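You operate a simulated robot arm through the tools that you are given. There is no shell and no other tool. Be economical: measure what you need, move in short steps, check, and stop when the job is done.

You are at the controls of a simulated two-armed robot. One attempt, no reset.

JOB
Take the grey rag from the top of the grey cabinet and lay it out flat on the steel table top.

It is judged by the outcome, as a careful person would: the job done as asked, and still so three seconds after it is handed in. It fails if anything else is knocked over, pushed out of place, dropped, spilled or broken.

ROBOT AND FRAMES
Two 7-joint arms with two-finger parallel grippers on one trunk, on a base that drives. Base frame: it is fixed to the floor where the robot stands at the start and does not move with it; the origin is under the middle of the robot, x ahead of it, y to its left, z up; the surface under the hand at the start is at about z = 90. Units: cm, degrees, N and s.
The left shoulder is at the start at [8, 13.1, 94.7], the right one opposite. With the tool pointing down near the work surface each hand reaches from about 38 to 84 cm from the robot's upright axis, wherever it stands, measured 20 degrees to its own side. Places, roughly: steel table top [-170, 30, 90]. Payload 1.57 kg a hand.
The TCP of each hand is the grasp point between the finger pads, 3 cm short of the fingertips. In the tool frame z runs along the fingers and y along their closing line. The gripper opens to 11 cm. The fingers are 2.4 cm wide and 1.2 cm thick; the gripper's body (4.8 by 11.2 cm) begins 7.8 cm behind the TCP.
Orientation is that of the tool frame in the base frame, as a unit quaternion [x, y, z, w]. With the fingers straight down and closing along the base's y, the tool's x points along the base's -x, its y along +y and its z along -z.

CONTROLS
- The arms move only by the tool arm_command. It takes "left_increments", "right_increments" or both (then of equal length, played together; a hand with none holds still); each is a list of rows, each a list of 3 entries, a list of its own where there are three numbers: the shift along the tool's x, y, z in units of 200 mm (1.0 is 200 mm), then the turn, a rotation vector about the tool's x, y, z in units of 60 degrees (1.0 is 60 degrees), then the gripper command, from -1 (shut) to 1 (fully open), values between in proportion. In form: [[[tx, ty, tz], [ax, ay, az], jaw], ...]. A call has 1 to 8 rows; each row is the pose to reach, as a shift and turn from the pose commanded when the call began, along the tool's axes at that moment. A call with a number of a shift or a turn outside -1 to 1 is refused whole. Rows are played at 5 a second. More than 5 cm and 8.6 degrees between two rows, or a gripper value outside its range, and nothing of the call is played. A pose out of reach is approached as far as the arm can. The call stops where the force on the tool passes 40 N (or 10 N more than at its start, if that is more) or the arm is blocked; 0.2 s more then pass. Each finger travels about 10.8 cm/s and halts on what it meets, pressing with about 32 N; the grip force reading is that of the motor and also rises with nothing between the fingers. The clock runs only during rows and for 0.2 s after the last one: add rows that repeat a pose to give the fingers time. The reply holds the time, the measured pose of the TCP, the force on the tool along the base axes, the opening and the grip force, in the units named above and with some noise, with the torque about the TCP (base axes, N m) and any sound that the robot's microphone picked up.
- Cameras (640 x 400 px; columns grow to the right, rows downward): "scene" is now at [-5.36, 2.22, 144.43]; the picture's right is [0.33, -0.94, 0.00], its down [-0.48, -0.17, -0.86] and it looks along [0.81, 0.29, -0.51] (base axes); focal length 276 px, centre (320, 200). "left" rides on the left gripper at [7, -1.6, -14.1] in its tool frame; the picture's right is [0.23, 0.97, 0.00], its down [-0.86, 0.20, -0.48] and it looks along [-0.47, 0.11, 0.88] (tool axes); focal length 222 px, centre (320, 200). "right" rides on the right gripper at [7, 1.6, -14.1] in its tool frame; the picture's right is [-0.23, 0.97, 0.00], its down [-0.86, -0.20, -0.48] and it looks along [-0.47, -0.11, 0.88] (tool axes); focal length 222 px, centre (320, 200).
- grab_frame(camera): a new picture of that camera. The clock stands still meanwhile.
- steer(legs): drives the robot by 1 to 6 legs, each [ahead, left, turn to the left] in cm, cm and degrees, along the robot's own axes; the way and the turn of a leg run together, so that a leg with both is an arc; at most 150 cm and 180 degrees a leg. The arms and the cameras ride along, it lands a little off, and it stops where it bumps. It gives what a move gives.
- turn_head(pan, tilt): turns the head with the scene camera to pan (to the left, within 109 degrees either way) and tilt (down, from -29 to 69), counted from straight ahead of the robot. It gives what a move gives.
- point_at(camera, pixels): there is no depth. For up to 12 entries [column, row, z] of the newest picture of that camera ("zoom" is the newest enlarged one), the place [x, y] in the base frame at which the ray of that pixel passes the height z, good to about 0.2 cm, but the place of the scene camera against the robot may be out by one fixed shift of up to 2.5 cm in any direction. The clock stands still meanwhile.
- zoom(camera, box): a new picture of the part [left, top, right, bottom] of that camera's present view, enlarged. The clock stands still meanwhile.
- hand_in(): hands the job in; it is judged then, once.

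Go step by step. Measure first, check grasps and placings, and put right what went wrong. The budget is 80 turns and 78 pictures, counting those below and the enlarged ones. Unless the task says otherwise, let go and move clear before handing in, and close with one line.

The tools are called after ">>>" as name(argument=value, ...) on one line, values as JSON. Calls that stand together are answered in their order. arm_command: Moves the arms, as the interface text tells. Its arguments: {"type":"object","properties":{"left_increments":{"type":"array"},"right_increments":{"type":"array"}},"required":[]} The other tools are called the same way: steer (legs) drives the base; turn_head (pan, tilt) turns the head that bears the scene camera; grab_frame (camera) takes a picture; point_at (camera, pixels) gives the place at which the rays of pixels pass given heights; zoom (camera, box) takes an enlarged picture of a part of a camera's view; hand_in () hands the job in.

At the start:

```text
t: 0.0
left_position: [55.88, 43.76, 107.63]
left_ee_rot: [0.0, 1.0, 0.0, 0.0]
left_ft_force: [0.1, 0.1, 0.6]
left_moment: [-0.05, 0.0, 0.0]
left_gripper_width: 11.01
left_grip_force: 0.1
right_position: [54.74, -8.32, 111.71]
right_ee_rot: [-0.001, 1.0, -0.001, 0.001]
right_ft_force: [0.7, 0.3, 0.4]
right_moment: [0.03, 0.05, 0.01]
right_gripper_width: 11.01
right_grip_force: 0.2
robot x, y, heading: [0.01, -0.18, 0.2]
head pan, tilt: [19.4, 30.5]
```

scene: 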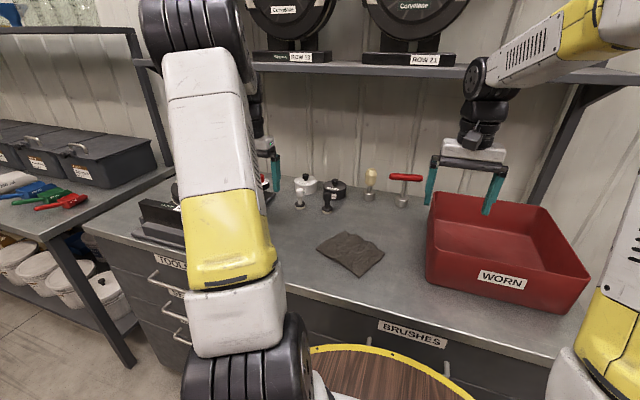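
right: 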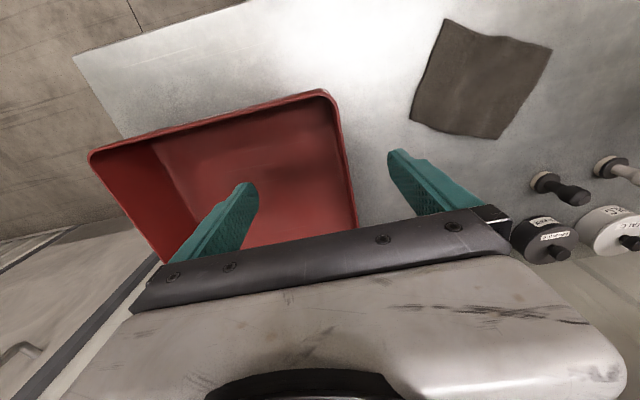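
left: 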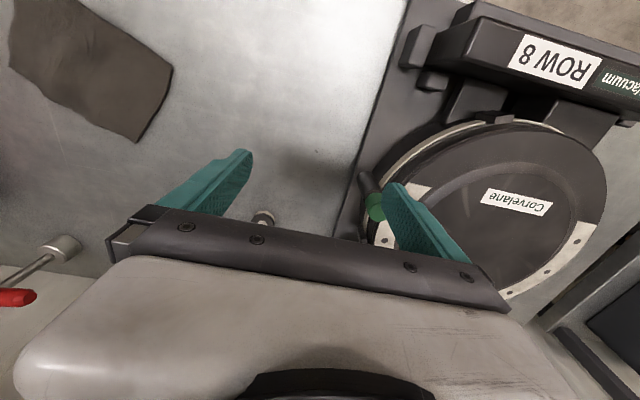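

The scene picture shows the grey rag at about (350,253) on the cabinet top, with the red bin on its right and small items behind it. I'll locate its corners through the hand cameras and take a closer view.

>>> point_at(camera="right", pixels=[[447, 20, 90], [552, 48, 90], [497, 138, 90], [410, 122, 90], [340, 95, 105], [358, 225, 105], [560, 200, 90]])

>>> point_at(camera="scene", pixels=[[344, 232, 90], [384, 254, 90], [358, 276, 90], [316, 247, 90], [400, 205, 90], [430, 270, 90]])

>>> zoom(camera="scene", box=[240, 150, 480, 300])

>>> zoom(camera="right", box=[360, 0, 640, 175])

```text
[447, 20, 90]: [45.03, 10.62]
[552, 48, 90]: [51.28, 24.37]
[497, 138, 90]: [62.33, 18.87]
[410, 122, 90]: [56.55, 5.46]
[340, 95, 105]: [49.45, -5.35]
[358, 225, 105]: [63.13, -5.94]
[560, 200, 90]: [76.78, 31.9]
```

```text
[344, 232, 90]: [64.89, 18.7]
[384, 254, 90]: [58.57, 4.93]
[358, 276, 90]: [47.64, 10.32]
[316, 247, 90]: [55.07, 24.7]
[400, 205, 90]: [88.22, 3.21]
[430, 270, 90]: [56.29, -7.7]
```

```text
2.67 times, centred on (360, 225) of scene
```

zoom: 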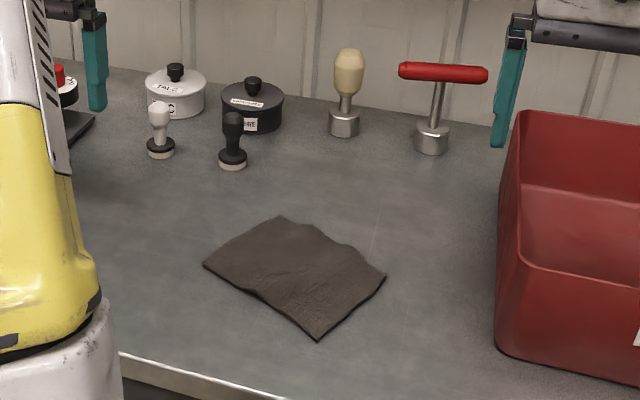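

```text
2.29 times, centred on (500, 88) of right
```

zoom: 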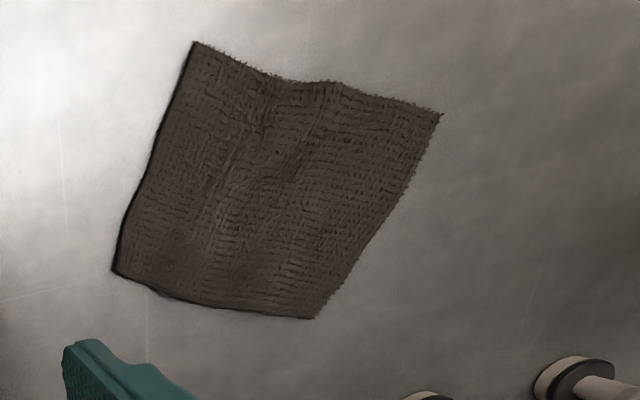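

The rag measures about 15 x 13 cm, with its near edge running (45.0,10.6)–(51.3,24.4). I'll pinch that edge near both corners, one hand at each. First I lift both hands and yaw them about 56° towards square with the edge.

>>> arm_command(left_increments=[[[0, -0.05, -0.05], [0, 0, -0.117], -0.2], [[0, -0.1, -0.1], [0, 0, -0.233], -0.4], [[0, -0.15, -0.15], [0, 0, -0.35], -0.5], [[0, -0.2, -0.2], [0, 0, -0.467], -0.5], [[0, -0.25, -0.25], [0, 0, -0.583], -0.5], [[0, -0.3, -0.3], [0, 0, -0.7], -0.5], [[0, -0.35, -0.35], [0, 0, -0.817], -0.5], [[0, -0.4, -0.4], [0, 0, -0.933], -0.5]], right_increments=[[[0, 0, -0.1], [0, 0, -0.117], -0.2], [[0, 0, -0.2], [0, 0, -0.233], -0.4], [[0, 0, -0.25], [0, 0, -0.35], -0.5], [[0, 0, -0.3], [0, 0, -0.467], -0.5], [[0, 0, -0.3], [0, 0, -0.583], -0.5], [[0, 0, -0.3], [0, 0, -0.7], -0.5], [[0, 0, -0.3], [0, 0, -0.817], -0.5], [[0, 0, -0.3], [0, 0, -0.933], -0.5]])

```text
t: 1.8
left_position: [55.9, 35.58, 115.61]
left_ee_rot: [-0.47, 0.883, 0.0, 0.001]
left_ft_force: [-0.3, -0.5, -0.2]
left_moment: [0.0, 0.02, 0.01]
left_gripper_width: 2.74
left_grip_force: 0.0
right_position: [54.83, -8.42, 117.59]
right_ee_rot: [-0.47, 0.883, 0.001, 0.0]
right_ft_force: [-0.3, 0.8, 0.4]
right_moment: [-0.01, 0.01, 0.0]
right_gripper_width: 2.73
right_grip_force: 0.1
robot x, y, heading: [-0.01, 0.12, 0.2]
head pan, tilt: [19.4, 30.5]
```

Both hands yawed without trouble and opened to about 2.7 cm. Next I move them above the two ends of the near edge, leaning 15° outward and square to the edge.

>>> arm_command(left_increments=[[[0.078, -0.03, 0], [0.003, 0.031, -0.02], -0.5], [[0.156, -0.06, 0.036], [0.005, 0.062, -0.04], -0.5], [[0.235, -0.09, 0.11], [0.008, 0.094, -0.06], -0.5], [[0.313, -0.12, 0.22], [0.01, 0.125, -0.08], -0.5], [[0.391, -0.15, 0.365], [0.013, 0.156, -0.1], -0.5], [[0.47, -0.18, 0.51], [0.016, 0.188, -0.12], -0.5], [[0.548, -0.21, 0.62], [0.018, 0.219, -0.14], -0.5], [[0.626, -0.239, 0.73], [0.021, 0.25, -0.16], -0.5]], right_increments=[[[-0.073, 0.105, 0], [-0.003, -0.031, -0.02], -0.5], [[-0.146, 0.21, 0.04], [-0.005, -0.062, -0.04], -0.5], [[-0.219, 0.314, 0.125], [-0.008, -0.094, -0.06], -0.5], [[-0.292, 0.419, 0.25], [-0.01, -0.125, -0.08], -0.5], [[-0.365, 0.524, 0.415], [-0.013, -0.156, -0.1], -0.5], [[-0.438, 0.629, 0.58], [-0.016, -0.188, -0.12], -0.5], [[-0.511, 0.733, 0.705], [-0.018, -0.219, -0.14], -0.5], [[-0.584, 0.838, 0.83], [-0.021, -0.25, -0.16], -0.5]])

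>>> grab_frame(camera="scene")

>>> grab_frame(camera="left")

>>> grab_frame(camera="right")

```text
t: 3.6
left_position: [52.85, 22.95, 100.91]
left_ee_rot: [-0.537, 0.833, -0.07, -0.11]
left_ft_force: [-0.4, 0.3, -0.9]
left_moment: [0.02, 0.0, 0.01]
left_gripper_width: 2.74
left_grip_force: 0.0
right_position: [47.64, 10.7, 101.32]
right_ee_rot: [-0.537, 0.833, 0.071, 0.111]
right_ft_force: [-0.4, -0.2, 0.4]
right_moment: [0.01, 0.01, -0.02]
right_gripper_width: 2.74
right_grip_force: 0.0
robot x, y, heading: [-0.24, 0.11, 0.2]
head pan, tilt: [19.4, 30.5]
```

```text
72 pictures are left
```

scene: 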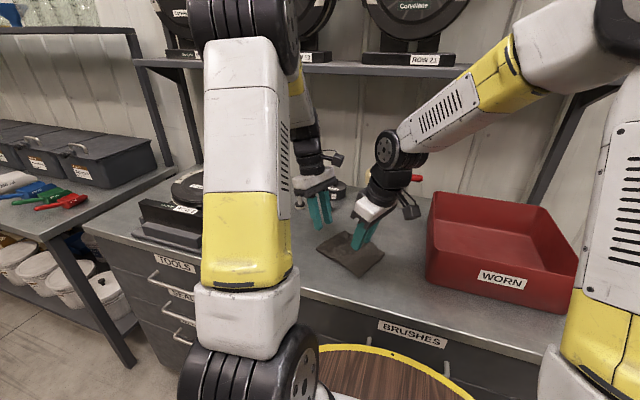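

```text
71 pictures are left
```

left: 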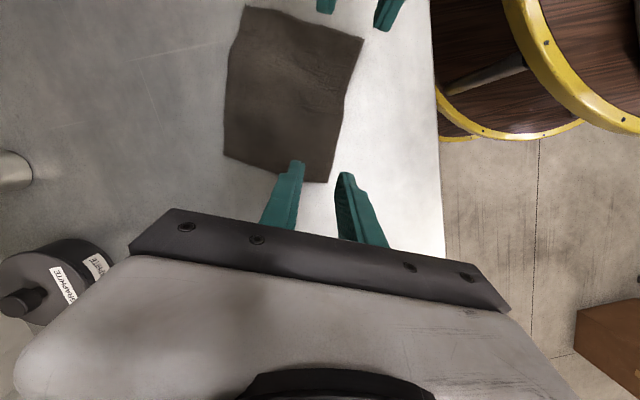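

```text
70 pictures are left
```

right: 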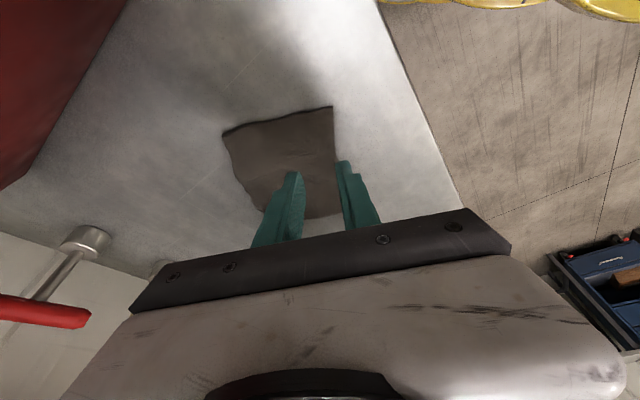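

The left view shows rag corners at (247,5), (363,38), (325,182) and (223,155). I'll re-measure them before lowering.

>>> point_at(camera="left", pixels=[[247, 5, 90.3], [363, 38, 90.3], [325, 182, 90.3], [223, 155, 90.3]])

>>> point_at(camera="right", pixels=[[222, 130, 90.3], [332, 107, 90.3], [340, 160, 90.3], [340, 214, 90.3]])

>>> zoom(camera="left", box=[180, 0, 440, 220])

```text
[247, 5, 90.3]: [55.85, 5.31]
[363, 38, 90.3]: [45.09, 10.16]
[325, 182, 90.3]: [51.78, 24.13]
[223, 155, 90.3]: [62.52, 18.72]
```

```text
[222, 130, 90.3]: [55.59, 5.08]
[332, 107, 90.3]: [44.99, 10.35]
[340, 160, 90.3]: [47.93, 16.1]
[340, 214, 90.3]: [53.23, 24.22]
```

```text
1.82 times, centred on (310, 110) of left
```

zoom: 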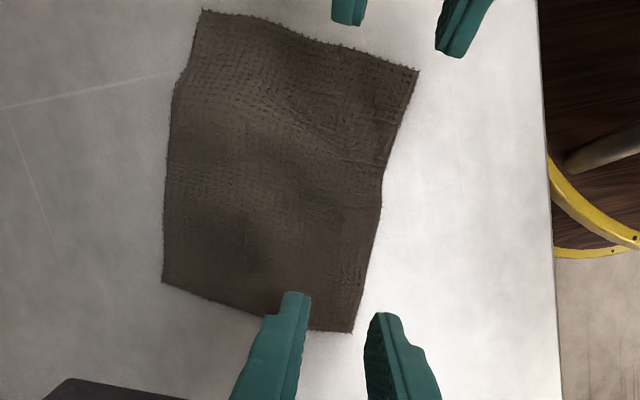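

The corners agree between both cameras: near edge (45.05,10.3)–(51.8,24.1). I lower both hands to just above the cloth, nudging the left one 0.7 cm inward.

>>> arm_command(left_increments=[[[-0.0195, -0.035, 0.15], [0, 0, 0], -0.5], [[-0.058, -0.035, 0.295], [0, 0, 0], -0.5], [[-0.0765, -0.035, 0.362], [0, 0, 0], -0.5], [[-0.0765, -0.035, 0.362], [0, 0, 0], -0.5]], right_increments=[[[0.039, 0, 0.145], [0, 0, 0], -0.5], [[0.078, 0, 0.29], [0, 0, 0], -0.5], [[0.101, 0, 0.377], [0, 0, 0], -0.5], [[0.101, 0, 0.377], [0, 0, 0], -0.5]])

>>> zoom(camera="left", box=[180, 0, 440, 240])

>>> zoom(camera="right", box=[180, 60, 440, 260])

```text
t: 4.6
left_position: [53.45, 22.21, 93.54]
left_ee_rot: [-0.538, 0.833, -0.07, -0.109]
left_ft_force: [-0.3, 0.0, 1.5]
left_moment: [0.02, -0.03, 0.01]
left_gripper_width: 2.75
left_grip_force: 0.0
right_position: [47.28, 10.56, 93.57]
right_ee_rot: [-0.536, 0.834, 0.071, 0.111]
right_ft_force: [0.3, 1.0, 2.0]
right_moment: [0.01, -0.03, 0.0]
right_gripper_width: 2.72
right_grip_force: 0.0
robot x, y, heading: [0.12, 0.09, 0.3]
head pan, tilt: [19.4, 30.5]
```

```text
1.67 times, centred on (310, 120) of left
```

zoom: 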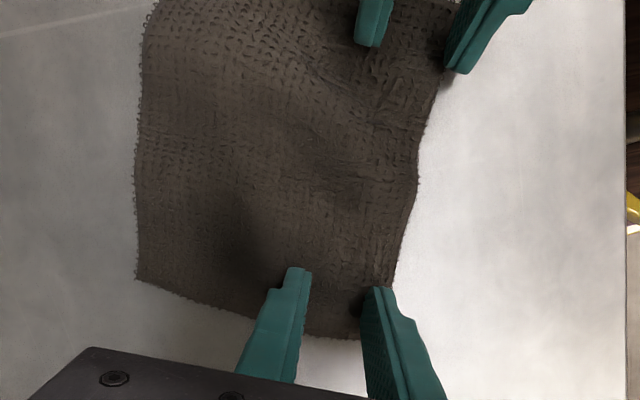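

```text
2.00 times, centred on (310, 160) of right
```

zoom: 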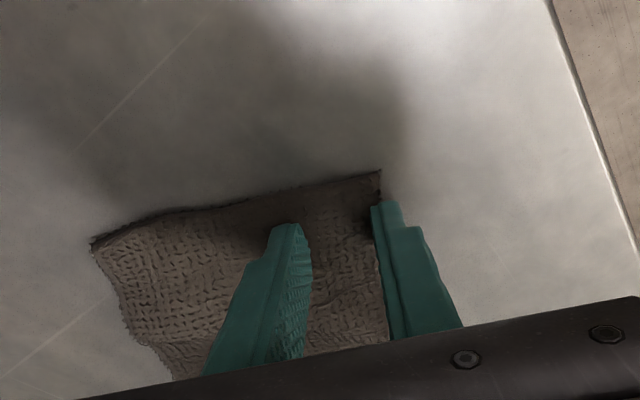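

The fingertips straddle both ends of the edge with only 1–2 N on them. I press 0.4 cm further, then close both grippers.

>>> arm_command(left_increments=[[[-0.005, 0, 0.019], [0, 0, 0], -0.5], [[-0.005, 0, 0.019], [0, 0, 0], -0.5], [[-0.005, 0, 0.019], [0, 0, 0], -0.8], [[-0.005, 0, 0.019], [0, 0, 0], -1], [[-0.005, 0, 0.019], [0, 0, 0], -1], [[-0.005, 0, 0.019], [0, 0, 0], -1]], right_increments=[[[0.005, 0, 0.019], [0, 0, 0], -0.5], [[0.005, 0, 0.019], [0, 0, 0], -0.5], [[0.005, 0, 0.019], [0, 0, 0], -0.8], [[0.005, 0, 0.019], [0, 0, 0], -1], [[0.005, 0, 0.019], [0, 0, 0], -1], [[0.005, 0, 0.019], [0, 0, 0], -1]])

>>> zoom(camera="left", box=[180, 0, 440, 240])

>>> zoom(camera="right", box=[180, 60, 440, 260])

```text
t: 5.7
left_position: [53.31, 22.0, 93.51]
left_ee_rot: [-0.538, 0.833, -0.073, -0.108]
left_ft_force: [-1.9, -0.8, 12.1]
left_moment: [0.01, 0.02, 0.01]
left_gripper_width: 0.2
left_grip_force: 24.0
right_position: [47.5, 10.86, 93.35]
right_ee_rot: [-0.537, 0.833, 0.071, 0.114]
right_ft_force: [0.7, 0.1, 9.7]
right_moment: [-0.01, -0.03, -0.02]
right_gripper_width: 0.41
right_grip_force: 24.9
robot x, y, heading: [0.12, -0.06, -0.0]
head pan, tilt: [19.4, 30.5]
stopped in row 5 (right hand): the force on the tool passed its limit at 41 N (the readings are from after the stop); the commanded pose is now the measured one
```

```text
1.67 times, centred on (310, 120) of left
```

zoom: 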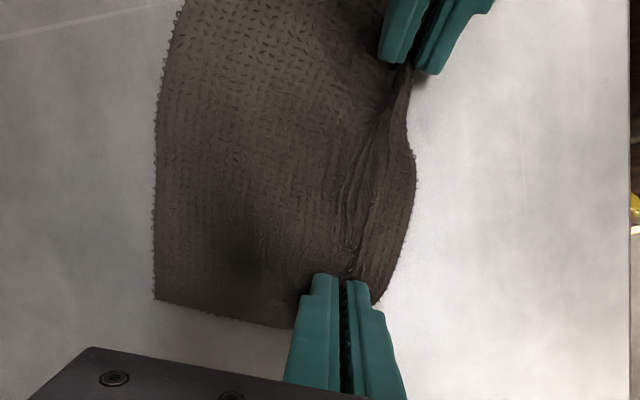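

```text
2.00 times, centred on (310, 160) of right
```

zoom: 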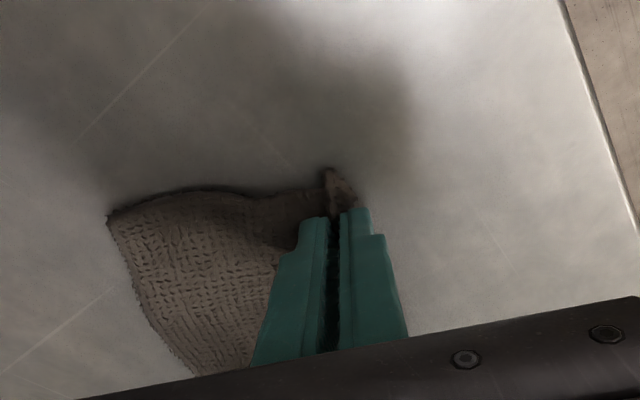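

Both grippers closed on a fold of cloth (0.2 and 0.4 cm wide). I lift a few centimetres and check.

>>> arm_command(left_increments=[[[0.026, 0, -0.097], [0, 0, 0], -1], [[0.052, 0, -0.193], [0, 0, 0], -1], [[0.104, 0, -0.386], [0, 0, 0], -1], [[0.155, 0, -0.58], [0, 0, 0], -1], [[0.207, 0, -0.773], [0, 0, 0], -1]], right_increments=[[[-0.026, 0, -0.097], [0, 0, 0], -1], [[-0.052, 0, -0.193], [0, 0, 0], -1], [[-0.104, 0, -0.386], [0, 0, 0], -1], [[-0.155, 0, -0.58], [0, 0, 0], -1], [[-0.207, 0, -0.773], [0, 0, 0], -1]])

>>> zoom(camera="scene", box=[240, 120, 480, 270])

>>> grab_frame(camera="left")

```text
t: 6.9
left_position: [53.57, 22.0, 109.05]
left_ee_rot: [-0.537, 0.833, -0.071, -0.109]
left_ft_force: [0.6, -0.2, -0.5]
left_moment: [0.01, 0.03, -0.02]
left_gripper_width: 0.0
left_grip_force: 21.9
right_position: [47.73, 10.81, 109.24]
right_ee_rot: [-0.537, 0.833, 0.071, 0.113]
right_ft_force: [0.1, 0.1, -1.2]
right_moment: [-0.02, 0.01, 0.03]
right_gripper_width: 0.38
right_grip_force: 24.4
robot x, y, heading: [-0.06, -0.27, -0.3]
head pan, tilt: [19.4, 30.5]
```

```text
2.67 times, centred on (360, 195) of scene
```

zoom: 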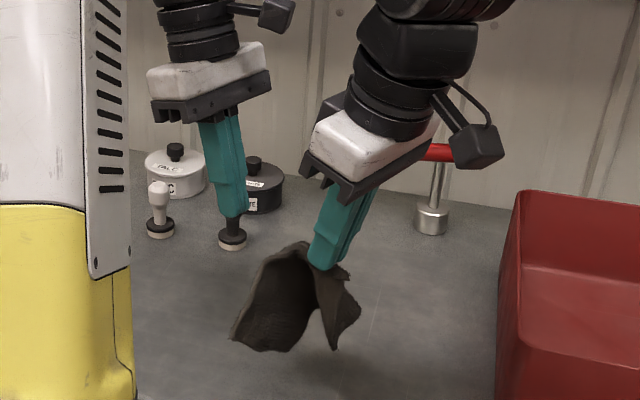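

```text
63 pictures are left
```

left: 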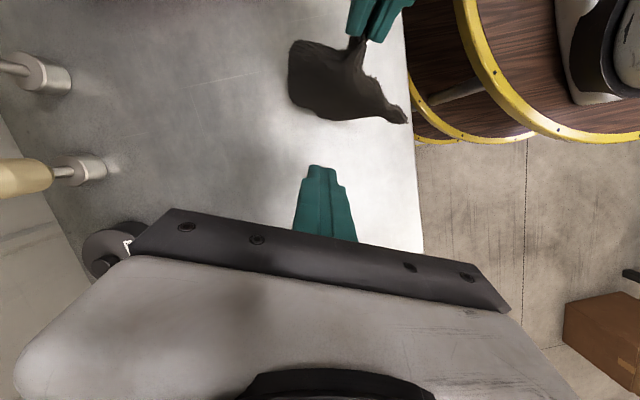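

The left pinch slipped; the cloth hangs from the right hand by one corner. I clear the left hand and lay the cloth back on the cabinet by lowering while dragging diagonally, so the left hand can take its corner again.

>>> arm_command(left_increments=[[[-0.116, 0, -0.083], [0, 0, 0], -1], [[-0.232, 0, -0.165], [0, 0, 0], -1], [[-0.348, 0, -0.248], [0, 0, 0], -0.8], [[-0.348, 0, -0.248], [0, 0, 0], -0.6], [[-0.348, 0, -0.248], [0, 0, 0], -0.45], [[-0.348, 0, -0.248], [0, 0, 0], -0.45], [[-0.348, 0, -0.248], [0, 0, 0], -0.45], [[-0.348, 0, -0.248], [0, 0, 0], -0.45]], right_increments=[[[-0.121, -0.086, 0.032], [0, 0, 0], -1], [[-0.242, -0.172, 0.065], [0, 0, 0], -1], [[-0.362, -0.258, 0.097], [0, 0, 0], -1], [[-0.297, -0.258, 0.339], [0, 0, 0], -1], [[-0.175, -0.194, 0.432], [0, 0, 0], -1], [[-0.054, -0.129, 0.525], [0, 0, 0], -1], [[0.068, -0.065, 0.617], [0, 0, 0], -1], [[0.19, 0, 0.71], [0, 0, 0], -1]])

>>> grab_frame(camera="left")

>>> zoom(camera="scene", box=[240, 120, 480, 300])

```text
refused: row 4 steps farther than a row can; nothing moved
```

```text
62 pictures are left
```

left: 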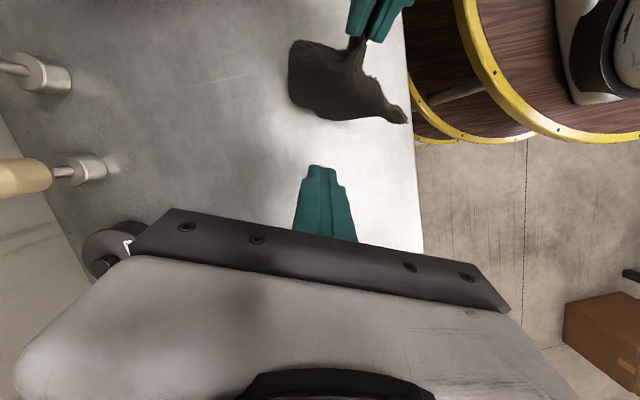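

```text
2.22 times, centred on (360, 210) of scene
```

zoom: 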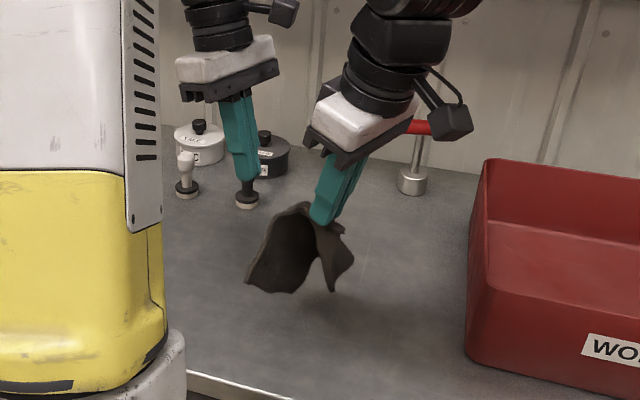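

Row 4 was at the step limit, so nothing moved. I resend with a shorter step there.

>>> arm_command(left_increments=[[[-0.116, 0, -0.083], [0, 0, 0], -1], [[-0.232, 0, -0.165], [0, 0, 0], -1], [[-0.348, 0, -0.248], [0, 0, 0], -0.8], [[-0.348, 0, -0.248], [0, 0, 0], -0.6], [[-0.348, 0, -0.248], [0, 0, 0], -0.45], [[-0.348, 0, -0.248], [0, 0, 0], -0.45], [[-0.348, 0, -0.248], [0, 0, 0], -0.45], [[-0.348, 0, -0.248], [0, 0, 0], -0.45]], right_increments=[[[-0.121, -0.086, 0.032], [0, 0, 0], -1], [[-0.242, -0.172, 0.065], [0, 0, 0], -1], [[-0.362, -0.258, 0.097], [0, 0, 0], -1], [[-0.31, -0.258, 0.29], [0, 0, 0], -1], [[-0.185, -0.194, 0.395], [0, 0, 0], -1], [[-0.06, -0.129, 0.5], [0, 0, 0], -1], [[0.065, -0.065, 0.605], [0, 0, 0], -1], [[0.19, 0, 0.71], [0, 0, 0], -1]])

>>> grab_frame(camera="left")

>>> zoom(camera="scene", box=[240, 120, 480, 300])

```text
t: 8.7
left_position: [56.73, 29.24, 112.13]
left_ee_rot: [-0.538, 0.833, -0.072, -0.109]
left_ft_force: [-0.3, 0.5, 0.4]
left_moment: [0.02, -0.02, 0.03]
left_gripper_width: 3.02
left_grip_force: 0.1
right_position: [47.52, 11.03, 94.43]
right_ee_rot: [-0.537, 0.833, 0.071, 0.112]
right_ft_force: [-0.5, 0.3, 0.0]
right_moment: [0.01, -0.01, 0.01]
right_gripper_width: 0.41
right_grip_force: 24.4
robot x, y, heading: [0.15, -0.12, 0.1]
head pan, tilt: [19.4, 30.5]
```

```text
60 pictures are left
```

left: 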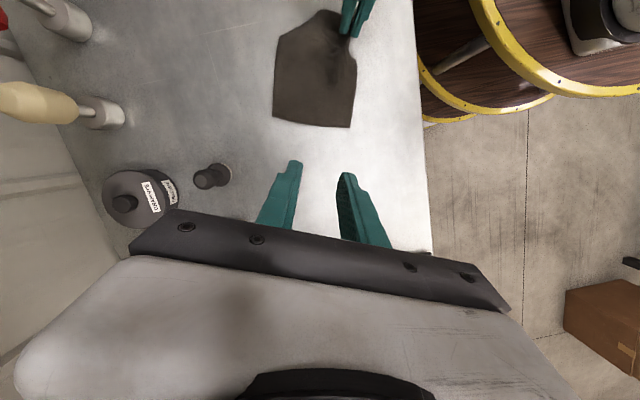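

```text
2.22 times, centred on (360, 210) of scene
```

zoom: 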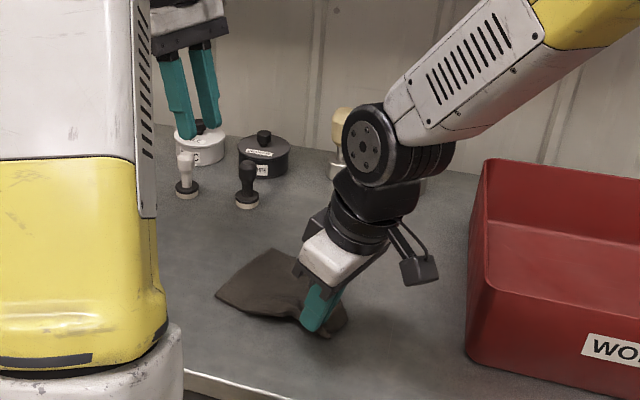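

The drag laid it flat again while the right hand kept its corner. In the left picture the free near corner is at (350,128) and the far-left one at (272,118); I measure them.

>>> point_at(camera="left", pixels=[[350, 128, 90.3], [272, 118, 90.3], [355, 85, 90.3], [357, 50, 90.3], [278, 40, 90.3]])

>>> zoom(camera="left", box=[240, 0, 420, 150])

```text
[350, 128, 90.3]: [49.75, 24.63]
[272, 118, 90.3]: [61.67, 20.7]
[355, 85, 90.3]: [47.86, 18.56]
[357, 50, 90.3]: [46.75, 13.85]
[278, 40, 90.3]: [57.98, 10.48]
```

```text
2.67 times, centred on (330, 75) of left
```

zoom: 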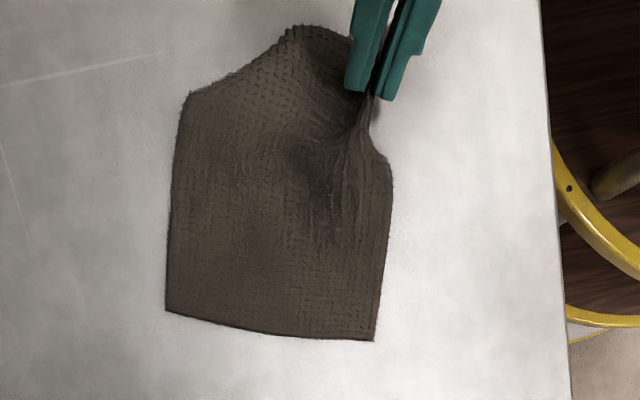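

The free corner is at (49.75,24.63). I bring the left hand down next to it, opening a bit wider for a bigger fold this time.

>>> arm_command(left_increments=[[[0.034, 0.019, 0.197], [0, 0, 0], -0.36], [[0.067, 0.038, 0.393], [0, 0, 0], -0.36], [[0.101, 0.057, 0.59], [0, 0, 0], -0.36], [[0.134, 0.076, 0.786], [0, 0, 0], -0.36], [[0.156, 0.088, 0.91], [0, 0, 0], -0.36], [[0.168, 0.095, 0.983], [0, 0, 0], -0.36], [[0.168, 0.095, 0.983], [0, 0, 0], -0.36]])

>>> zoom(camera="left", box=[180, 0, 440, 240])

```text
t: 10.3
left_position: [51.72, 22.58, 94.18]
left_ee_rot: [-0.538, 0.833, -0.071, -0.108]
left_ft_force: [-0.8, 0.4, 0.7]
left_moment: [0.01, -0.01, -0.03]
left_gripper_width: 3.53
left_grip_force: 0.1
right_position: [47.73, 10.93, 94.5]
right_ee_rot: [-0.538, 0.833, 0.071, 0.113]
right_ft_force: [-0.4, 0.0, 0.0]
right_moment: [-0.01, 0.0, 0.03]
right_gripper_width: 0.38
right_grip_force: 24.5
robot x, y, heading: [0.14, -0.11, 0.1]
head pan, tilt: [19.4, 30.5]
```

```text
1.67 times, centred on (310, 120) of left
```

zoom: 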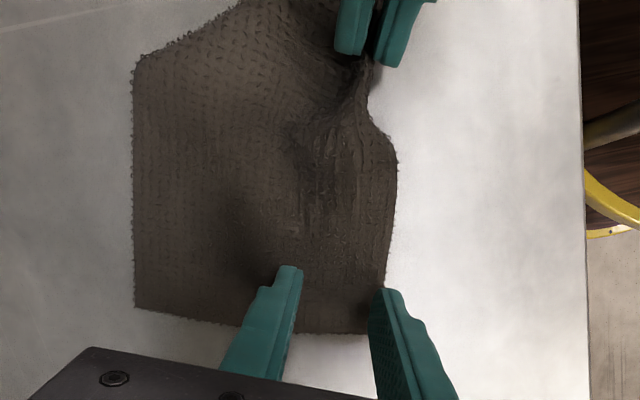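

The fingers straddle the corner edge at (395,290). I lower to firm contact and close.

>>> arm_command(left_increments=[[[-0.01, 0, 0.038], [0, 0, 0], -0.36], [[-0.015, 0, 0.056], [0, 0, 0], -0.36], [[-0.015, 0, 0.056], [0, 0, 0], -0.55], [[-0.015, 0, 0.056], [0, 0, 0], -0.75], [[-0.015, 0, 0.056], [0, 0, 0], -1], [[-0.015, 0, 0.056], [0, 0, 0], -1], [[-0.015, 0, 0.056], [0, 0, 0], -1]])

>>> zoom(camera="left", box=[180, 0, 440, 240])

```text
t: 10.9
left_position: [51.77, 22.65, 93.49]
left_ee_rot: [-0.538, 0.833, -0.074, -0.106]
left_ft_force: [-2.0, 0.5, 11.6]
left_moment: [0.04, -0.06, 0.02]
left_gripper_width: 3.48
left_grip_force: 0.1
right_position: [47.36, 10.96, 94.53]
right_ee_rot: [-0.537, 0.833, 0.07, 0.113]
right_ft_force: [0.4, 0.9, -0.3]
right_moment: [0.01, -0.01, -0.02]
right_gripper_width: 0.37
right_grip_force: 24.1
robot x, y, heading: [0.14, 0.0, -0.1]
head pan, tilt: [19.4, 30.5]
stopped in row 2 (left hand): the force on the tool passed its limit at 50 N (the readings are from after the stop); the commanded pose is now the measured one
```

```text
1.67 times, centred on (310, 120) of left
```

zoom: 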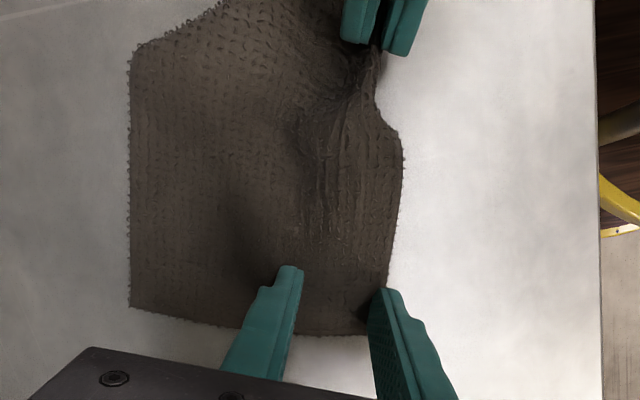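

The tips rest on the cloth with about 12 N. Now I close.

>>> arm_command(left_increments=[[[-0.002, 0, 0.007], [0, 0, 0], -0.55], [[-0.002, 0, 0.007], [0, 0, 0], -0.75], [[-0.002, 0, 0.007], [0, 0, 0], -1], [[-0.002, 0, 0.007], [0, 0, 0], -1], [[-0.002, 0, 0.007], [0, 0, 0], -1], [[-0.002, 0, 0.007], [0, 0, 0], -1]])

>>> zoom(camera="left", box=[180, 0, 440, 240])

```text
t: 11.6
left_position: [51.94, 22.74, 93.59]
left_ee_rot: [-0.537, 0.834, -0.075, -0.104]
left_ft_force: [-0.2, 0.1, 11.7]
left_moment: [-0.04, -0.07, 0.03]
left_gripper_width: 0.45
left_grip_force: 24.9
right_position: [47.37, 11.02, 94.55]
right_ee_rot: [-0.537, 0.833, 0.07, 0.113]
right_ft_force: [-0.2, 0.9, 0.1]
right_moment: [0.0, -0.02, 0.0]
right_gripper_width: 0.38
right_grip_force: 24.3
robot x, y, heading: [0.01, -0.1, 0.1]
head pan, tilt: [19.4, 30.5]
stopped in row 3 (left hand): the force on the tool passed its limit at 42 N (the readings are from after the stop); the commanded pose is now the measured one
```

```text
1.67 times, centred on (310, 120) of left
```

zoom: 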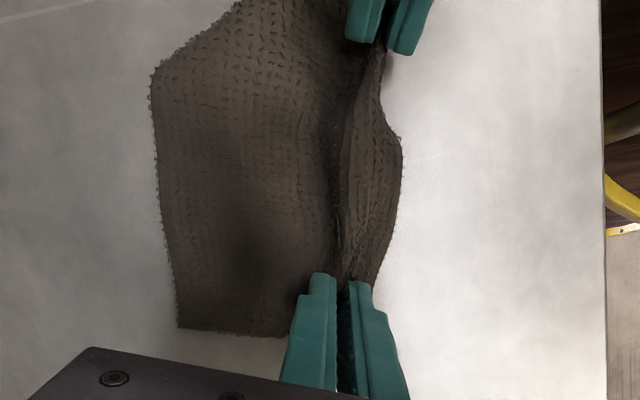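

Width 0.45 cm now, a thicker fold than before. I lift both gently, starting with small steps.

>>> arm_command(left_increments=[[[0.006, 0, -0.024], [0, 0, 0], -1], [[0.026, 0, -0.097], [0, 0, 0], -1], [[0.052, 0, -0.193], [0, 0, 0], -1], [[0.078, 0, -0.29], [0, 0, 0], -1], [[0.13, 0, -0.483], [0, 0, 0], -1], [[0.181, 0, -0.676], [0, 0, 0], -1], [[0.233, 0, -0.87], [0, 0, 0], -1]], right_increments=[[[0, 0, 0], [0, 0, 0], -1], [[-0.013, 0, -0.048], [0, 0, 0], -1], [[-0.039, 0, -0.145], [0, 0, 0], -1], [[-0.065, 0, -0.241], [0, 0, 0], -1], [[-0.117, 0, -0.435], [0, 0, 0], -1], [[-0.168, 0, -0.628], [0, 0, 0], -1], [[-0.22, 0, -0.82], [0, 0, 0], -1]])

>>> zoom(camera="scene", box=[240, 120, 480, 300])

>>> grab_frame(camera="left")

```text
t: 13.2
left_position: [51.84, 22.74, 111.3]
left_ee_rot: [-0.537, 0.834, -0.075, -0.106]
left_ft_force: [0.0, -0.7, 0.8]
left_moment: [-0.05, 0.02, -0.01]
left_gripper_width: 0.38
left_grip_force: 24.5
right_position: [47.27, 10.94, 111.41]
right_ee_rot: [-0.537, 0.833, 0.071, 0.113]
right_ft_force: [0.3, 1.1, -0.4]
right_moment: [-0.03, 0.01, 0.03]
right_gripper_width: 0.37
right_grip_force: 24.2
robot x, y, heading: [-0.15, -0.01, 0.3]
head pan, tilt: [19.4, 30.5]
```

```text
2.22 times, centred on (360, 210) of scene
```

zoom: 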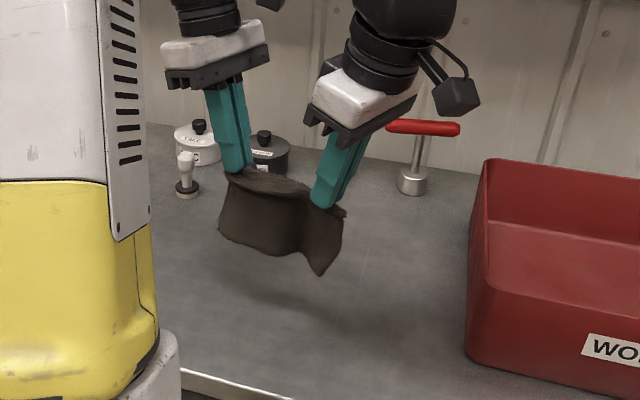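

```text
53 pictures are left
```

left: 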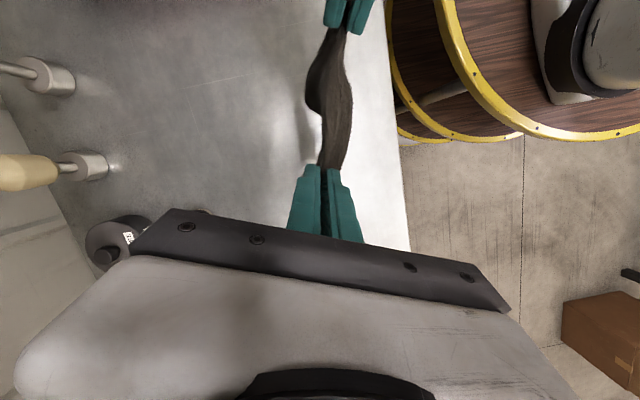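

Both corners are held and the cloth hangs open between the hands. I raise it a little more, then look around for the route and the yellow-rimmed object near the base.

>>> arm_command(left_increments=[[[0.052, 0, -0.193], [0, 0, 0], -1], [[0.104, 0, -0.386], [0, 0, 0], -1]], right_increments=[[[-0.052, 0, -0.193], [0, 0, 0], -1], [[-0.104, 0, -0.386], [0, 0, 0], -1]])

>>> turn_head(pan=0, tilt=65)

>>> grab_frame(camera="scene")

>>> turn_head(pan=108, tilt=35)

>>> grab_frame(camera="scene")

>>> turn_head(pan=-108, tilt=35)

>>> grab_frame(camera="scene")

```text
t: 13.8
left_position: [51.61, 22.54, 119.15]
left_ee_rot: [-0.537, 0.833, -0.074, -0.106]
left_ft_force: [0.0, -0.6, -1.2]
left_moment: [-0.04, 0.02, 0.0]
left_gripper_width: 0.38
left_grip_force: 24.4
right_position: [47.52, 10.96, 119.61]
right_ee_rot: [-0.537, 0.833, 0.071, 0.112]
right_ft_force: [0.1, 0.8, -0.6]
right_moment: [0.0, 0.02, 0.0]
right_gripper_width: 0.4
right_grip_force: 24.8
robot x, y, heading: [-0.01, 0.08, 0.1]
head pan, tilt: [19.4, 30.5]
```

```text
t: 14.8
left_position: [51.62, 22.56, 119.14]
left_ee_rot: [-0.538, 0.833, -0.076, -0.106]
left_ft_force: [0.3, 0.0, -0.1]
left_moment: [-0.02, -0.02, 0.0]
left_gripper_width: 0.39
left_grip_force: 24.9
right_position: [47.39, 10.95, 119.41]
right_ee_rot: [-0.537, 0.833, 0.071, 0.113]
right_ft_force: [0.4, -0.2, -0.9]
right_moment: [-0.03, 0.0, -0.03]
right_gripper_width: 0.4
right_grip_force: 24.6
robot x, y, heading: [-0.13, 0.41, -0.1]
head pan, tilt: [0.0, 65.0]
```

```text
52 pictures are left
```

scene: 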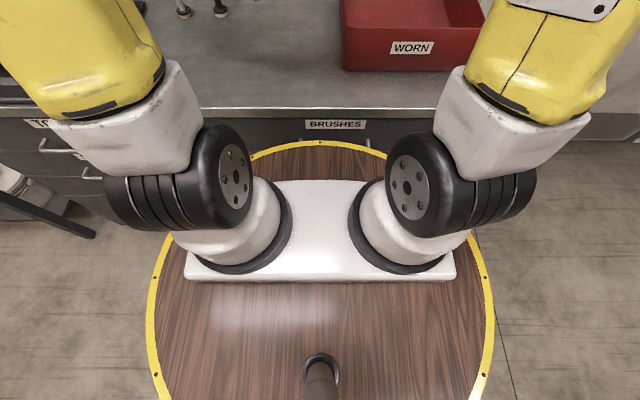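

```text
t: 16.7
left_position: [51.72, 22.64, 119.21]
left_ee_rot: [-0.537, 0.833, -0.075, -0.106]
left_ft_force: [0.0, 0.4, 0.4]
left_moment: [0.01, 0.0, -0.04]
left_gripper_width: 0.38
left_grip_force: 24.4
right_position: [47.44, 11.07, 119.54]
right_ee_rot: [-0.537, 0.833, 0.071, 0.113]
right_ft_force: [0.3, 1.1, 0.4]
right_moment: [0.0, 0.01, 0.01]
right_gripper_width: 0.37
right_grip_force: 24.9
robot x, y, heading: [0.09, -0.16, -0.0]
head pan, tilt: [108.0, 35.0]
```

```text
51 pictures are left
```

scene: 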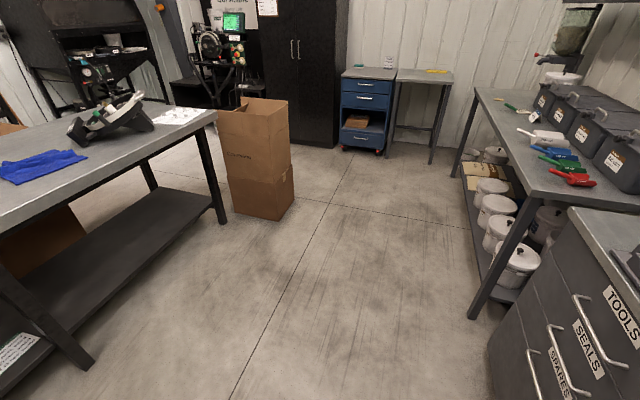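

```text
t: 19.8
left_position: [51.6, 22.63, 119.14]
left_ee_rot: [-0.538, 0.833, -0.075, -0.106]
left_ft_force: [0.2, -0.5, -0.4]
left_moment: [0.02, -0.09, -0.03]
left_gripper_width: 0.36
left_grip_force: 24.4
right_position: [47.46, 11.01, 119.36]
right_ee_rot: [-0.538, 0.833, 0.071, 0.113]
right_ft_force: [0.1, -0.5, -0.3]
right_moment: [0.01, -0.01, -0.02]
right_gripper_width: 0.35
right_grip_force: 24.5
robot x, y, heading: [-0.09, -0.27, 0.2]
head pan, tilt: [-108.0, 35.0]
```

```text
50 pictures are left
```

scene: 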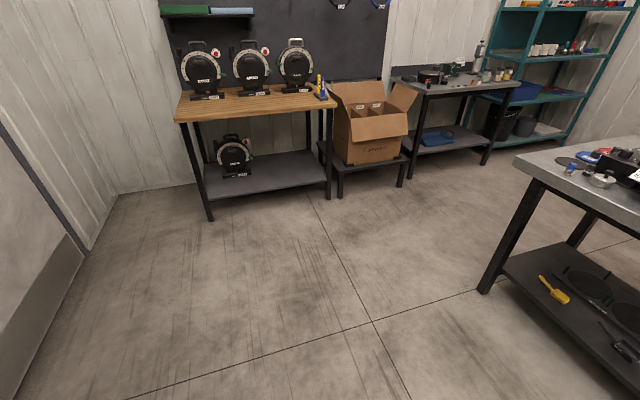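

The yellow-rimmed disc is the robot's own base, and the floor behind is open, with the steel table beyond. I measure the table's near edge on this side.

>>> point_at(camera="scene", pixels=[[515, 158, 90], [640, 211, 90], [483, 290, 0], [372, 320, 0], [345, 195, 0]])

>>> turn_head(pan=108, tilt=35)

>>> grab_frame(camera="scene")

>>> point_at(camera="scene", pixels=[[217, 113, 90], [0, 232, 90], [260, 215, 0], [225, 222, 0], [90, 360, 0], [570, 215, 90]])

```text
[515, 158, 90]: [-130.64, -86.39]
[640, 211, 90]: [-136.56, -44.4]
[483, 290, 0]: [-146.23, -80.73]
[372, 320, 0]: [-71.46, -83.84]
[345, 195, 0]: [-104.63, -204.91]
```

```text
t: 22.9
left_position: [51.66, 22.65, 119.16]
left_ee_rot: [-0.537, 0.833, -0.075, -0.106]
left_ft_force: [-0.5, 0.2, -0.3]
left_moment: [0.0, -0.02, -0.02]
left_gripper_width: 0.37
left_grip_force: 24.2
right_position: [47.43, 11.03, 119.47]
right_ee_rot: [-0.537, 0.833, 0.07, 0.113]
right_ft_force: [-0.1, 0.0, -0.5]
right_moment: [-0.02, -0.01, -0.04]
right_gripper_width: 0.36
right_grip_force: 24.6
robot x, y, heading: [-0.0, 0.13, 0.1]
head pan, tilt: [108.0, 35.0]
```

```text
49 pictures are left
```

scene: 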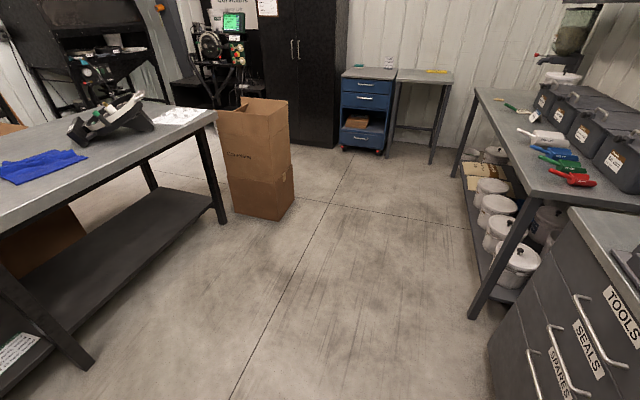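

```text
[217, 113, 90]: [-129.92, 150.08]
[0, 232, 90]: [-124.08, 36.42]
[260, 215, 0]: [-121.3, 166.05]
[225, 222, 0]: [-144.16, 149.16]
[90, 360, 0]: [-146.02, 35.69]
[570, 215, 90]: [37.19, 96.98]
```

Table near edge is at x ≈ -127 and the cabinet front at about 38, leaving a clear aisle. I back up 45 cm, turn around and look.

>>> steer(legs=[[-45, 0, 0], [0, 0, 90], [0, 0, 90]])

>>> turn_head(pan=0, tilt=35)

>>> grab_frame(camera="scene")

```text
t: 33.4
left_position: [-96.13, -25.56, 119.18]
left_ee_rot: [0.818, 0.561, 0.104, -0.078]
left_ft_force: [-0.6, 0.2, -1.6]
left_moment: [0.02, -0.01, -0.09]
left_gripper_width: 0.39
left_grip_force: 24.3
right_position: [-92.49, -13.73, 119.5]
right_ee_rot: [0.816, 0.562, -0.111, 0.074]
right_ft_force: [0.2, 0.2, 0.0]
right_moment: [-0.04, 0.02, -0.08]
right_gripper_width: 0.32
right_grip_force: 25.0
robot x, y, heading: [-46.01, 0.26, -176.6]
head pan, tilt: [108.0, 35.0]
```

```text
t: 35.3
left_position: [-96.14, -25.65, 119.21]
left_ee_rot: [0.817, 0.562, 0.102, -0.078]
left_ft_force: [-0.3, 0.8, 0.4]
left_moment: [0.03, 0.01, -0.08]
left_gripper_width: 0.36
left_grip_force: 24.5
right_position: [-92.56, -13.83, 119.54]
right_ee_rot: [0.816, 0.562, -0.111, 0.074]
right_ft_force: [-0.1, -0.6, 0.1]
right_moment: [0.0, 0.01, -0.08]
right_gripper_width: 0.34
right_grip_force: 24.3
robot x, y, heading: [-45.71, -0.02, -176.5]
head pan, tilt: [0.0, 35.0]
```

```text
48 pictures are left
```

scene: 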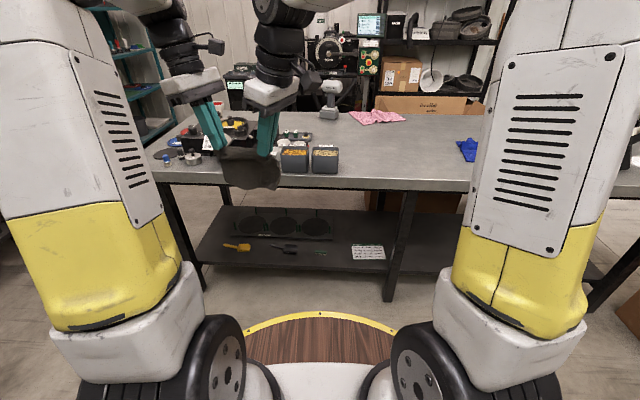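

The steel table is ahead: a clear area lies between the two small boxes at (325,160) and the blue cloth at (467,150), in front of the pink rag. I measure it.

>>> zoom(camera="scene", box=[200, 80, 500, 220])

>>> point_at(camera="scene", pixels=[[340, 173, 90], [458, 148, 90], [475, 162, 90], [330, 118, 90], [378, 124, 90], [420, 186, 90], [400, 155, 90], [280, 172, 90]])

```text
2.13 times, centred on (350, 150) of scene
```

zoom: 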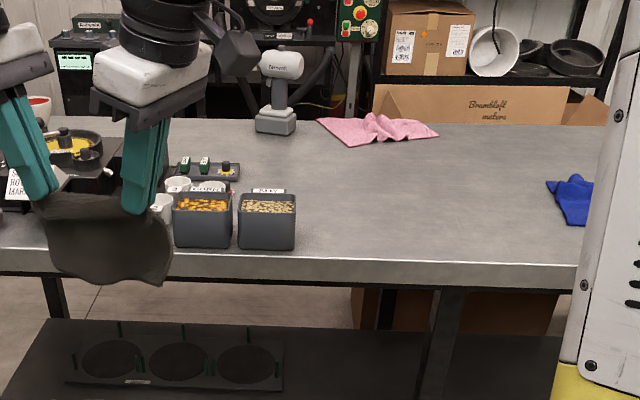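

```text
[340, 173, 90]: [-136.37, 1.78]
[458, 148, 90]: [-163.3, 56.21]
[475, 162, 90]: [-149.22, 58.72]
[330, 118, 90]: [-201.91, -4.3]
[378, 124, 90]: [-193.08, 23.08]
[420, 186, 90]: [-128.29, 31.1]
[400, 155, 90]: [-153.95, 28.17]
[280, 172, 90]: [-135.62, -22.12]
```

Clear zone is y ≈ 5–55, x ≈ -130 to -185. I square up, shift right 45 cm, then approach the table part way.

>>> steer(legs=[[0, 0, -3.5], [0, -46, 0], [25, 0, 0]])

>>> turn_head(pan=0, tilt=60)

>>> grab_frame(camera="scene")

>>> grab_frame(camera="left")

```text
t: 39.9
left_position: [-123.85, 23.23, 119.16]
left_ee_rot: [0.835, 0.534, 0.106, -0.076]
left_ft_force: [0.6, -0.2, 0.1]
left_moment: [0.0, -0.01, -0.03]
left_gripper_width: 0.36
left_grip_force: 25.0
right_position: [-119.46, 34.86, 119.44]
right_ee_rot: [0.835, 0.534, -0.113, 0.07]
right_ft_force: [0.3, 0.2, 0.2]
right_moment: [-0.03, -0.03, -0.02]
right_gripper_width: 0.3
right_grip_force: 24.4
robot x, y, heading: [-71.88, 45.36, 179.9]
head pan, tilt: [0.0, 35.0]
```

```text
t: 40.8
left_position: [-123.69, 23.16, 119.19]
left_ee_rot: [0.836, 0.534, 0.107, -0.075]
left_ft_force: [-0.5, -0.2, -0.7]
left_moment: [0.01, -0.01, -0.04]
left_gripper_width: 0.38
left_grip_force: 24.1
right_position: [-119.49, 34.7, 119.51]
right_ee_rot: [0.834, 0.535, -0.113, 0.07]
right_ft_force: [0.4, -0.5, 0.7]
right_moment: [0.0, -0.01, -0.02]
right_gripper_width: 0.32
right_grip_force: 24.3
robot x, y, heading: [-72.23, 45.13, 179.6]
head pan, tilt: [0.0, 60.0]
```

```text
46 pictures are left
```

scene: 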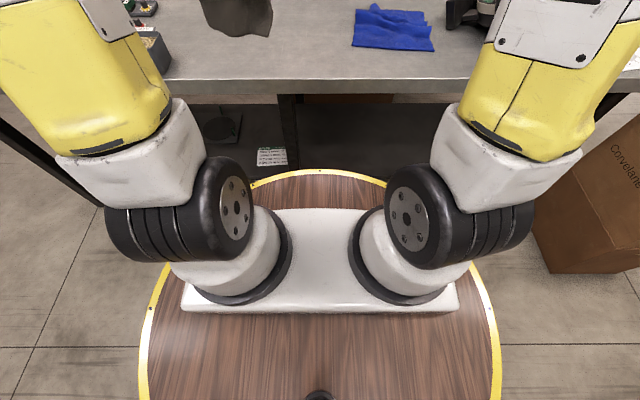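

```text
45 pictures are left
```

left: 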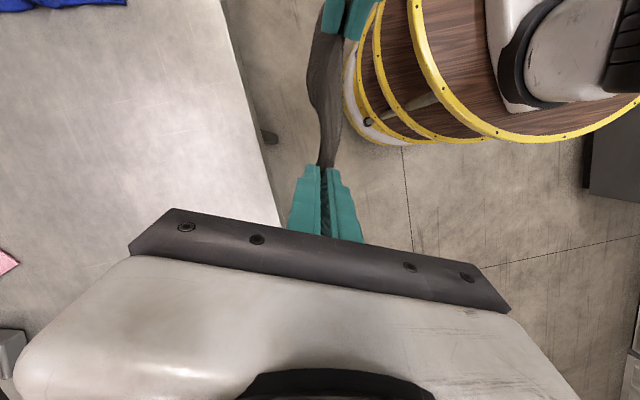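

The disc still has room before the table. I measure the table edge with the trusted left hand camera, and the obstacles in the scene picture.

>>> point_at(camera="left", pixels=[[275, 190, 90], [240, 70, 90], [125, 5, 90], [5, 15, 90], [15, 265, 90]])

>>> point_at(camera="scene", pixels=[[300, 82, 90], [352, 45, 90], [357, 12, 90], [168, 70, 90], [435, 48, 90]])

```text
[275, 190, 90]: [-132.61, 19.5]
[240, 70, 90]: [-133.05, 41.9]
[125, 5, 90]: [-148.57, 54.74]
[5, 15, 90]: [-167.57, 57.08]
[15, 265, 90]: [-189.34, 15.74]
```

```text
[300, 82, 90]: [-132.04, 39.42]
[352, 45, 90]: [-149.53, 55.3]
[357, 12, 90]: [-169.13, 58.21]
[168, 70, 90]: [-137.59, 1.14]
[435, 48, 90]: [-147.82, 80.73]
```

Table edge is at x ≈ -132.8. I drive 19 cm nearer so the hands are over the clear steel.

>>> steer(legs=[[19, 0, 0]])

>>> grab_frame(camera="scene")

>>> grab_frame(camera="left")

```text
t: 42.3
left_position: [-142.52, 23.94, 119.19]
left_ee_rot: [0.838, 0.53, 0.106, -0.074]
left_ft_force: [0.2, 0.3, 0.0]
left_moment: [-0.01, 0.01, -0.04]
left_gripper_width: 0.37
left_grip_force: 24.7
right_position: [-138.1, 35.35, 119.55]
right_ee_rot: [0.837, 0.531, -0.113, 0.07]
right_ft_force: [0.1, 0.0, -0.1]
right_moment: [-0.01, 0.0, -0.01]
right_gripper_width: 0.3
right_grip_force: 24.1
robot x, y, heading: [-90.41, 45.49, 179.1]
head pan, tilt: [0.0, 60.0]
```

```text
44 pictures are left
```

scene: 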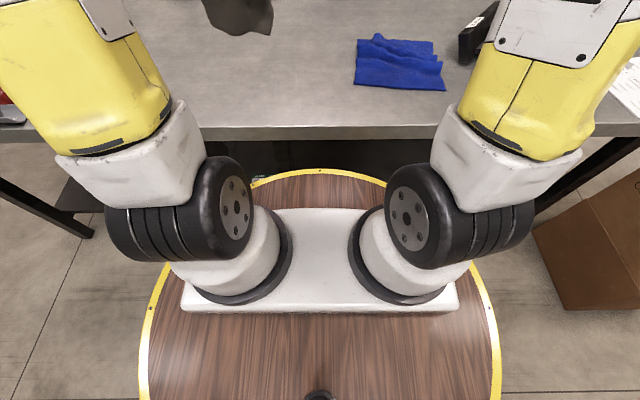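

```text
43 pictures are left
```

left: 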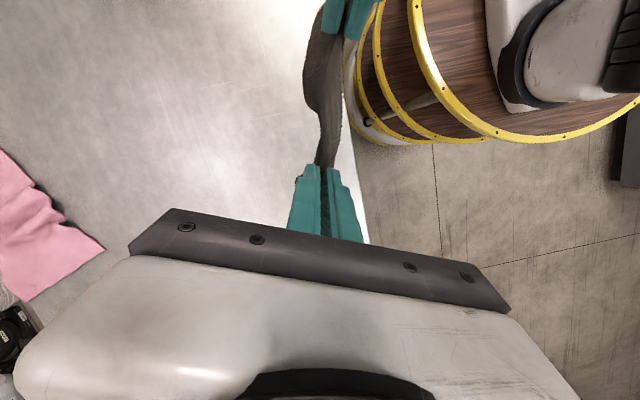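

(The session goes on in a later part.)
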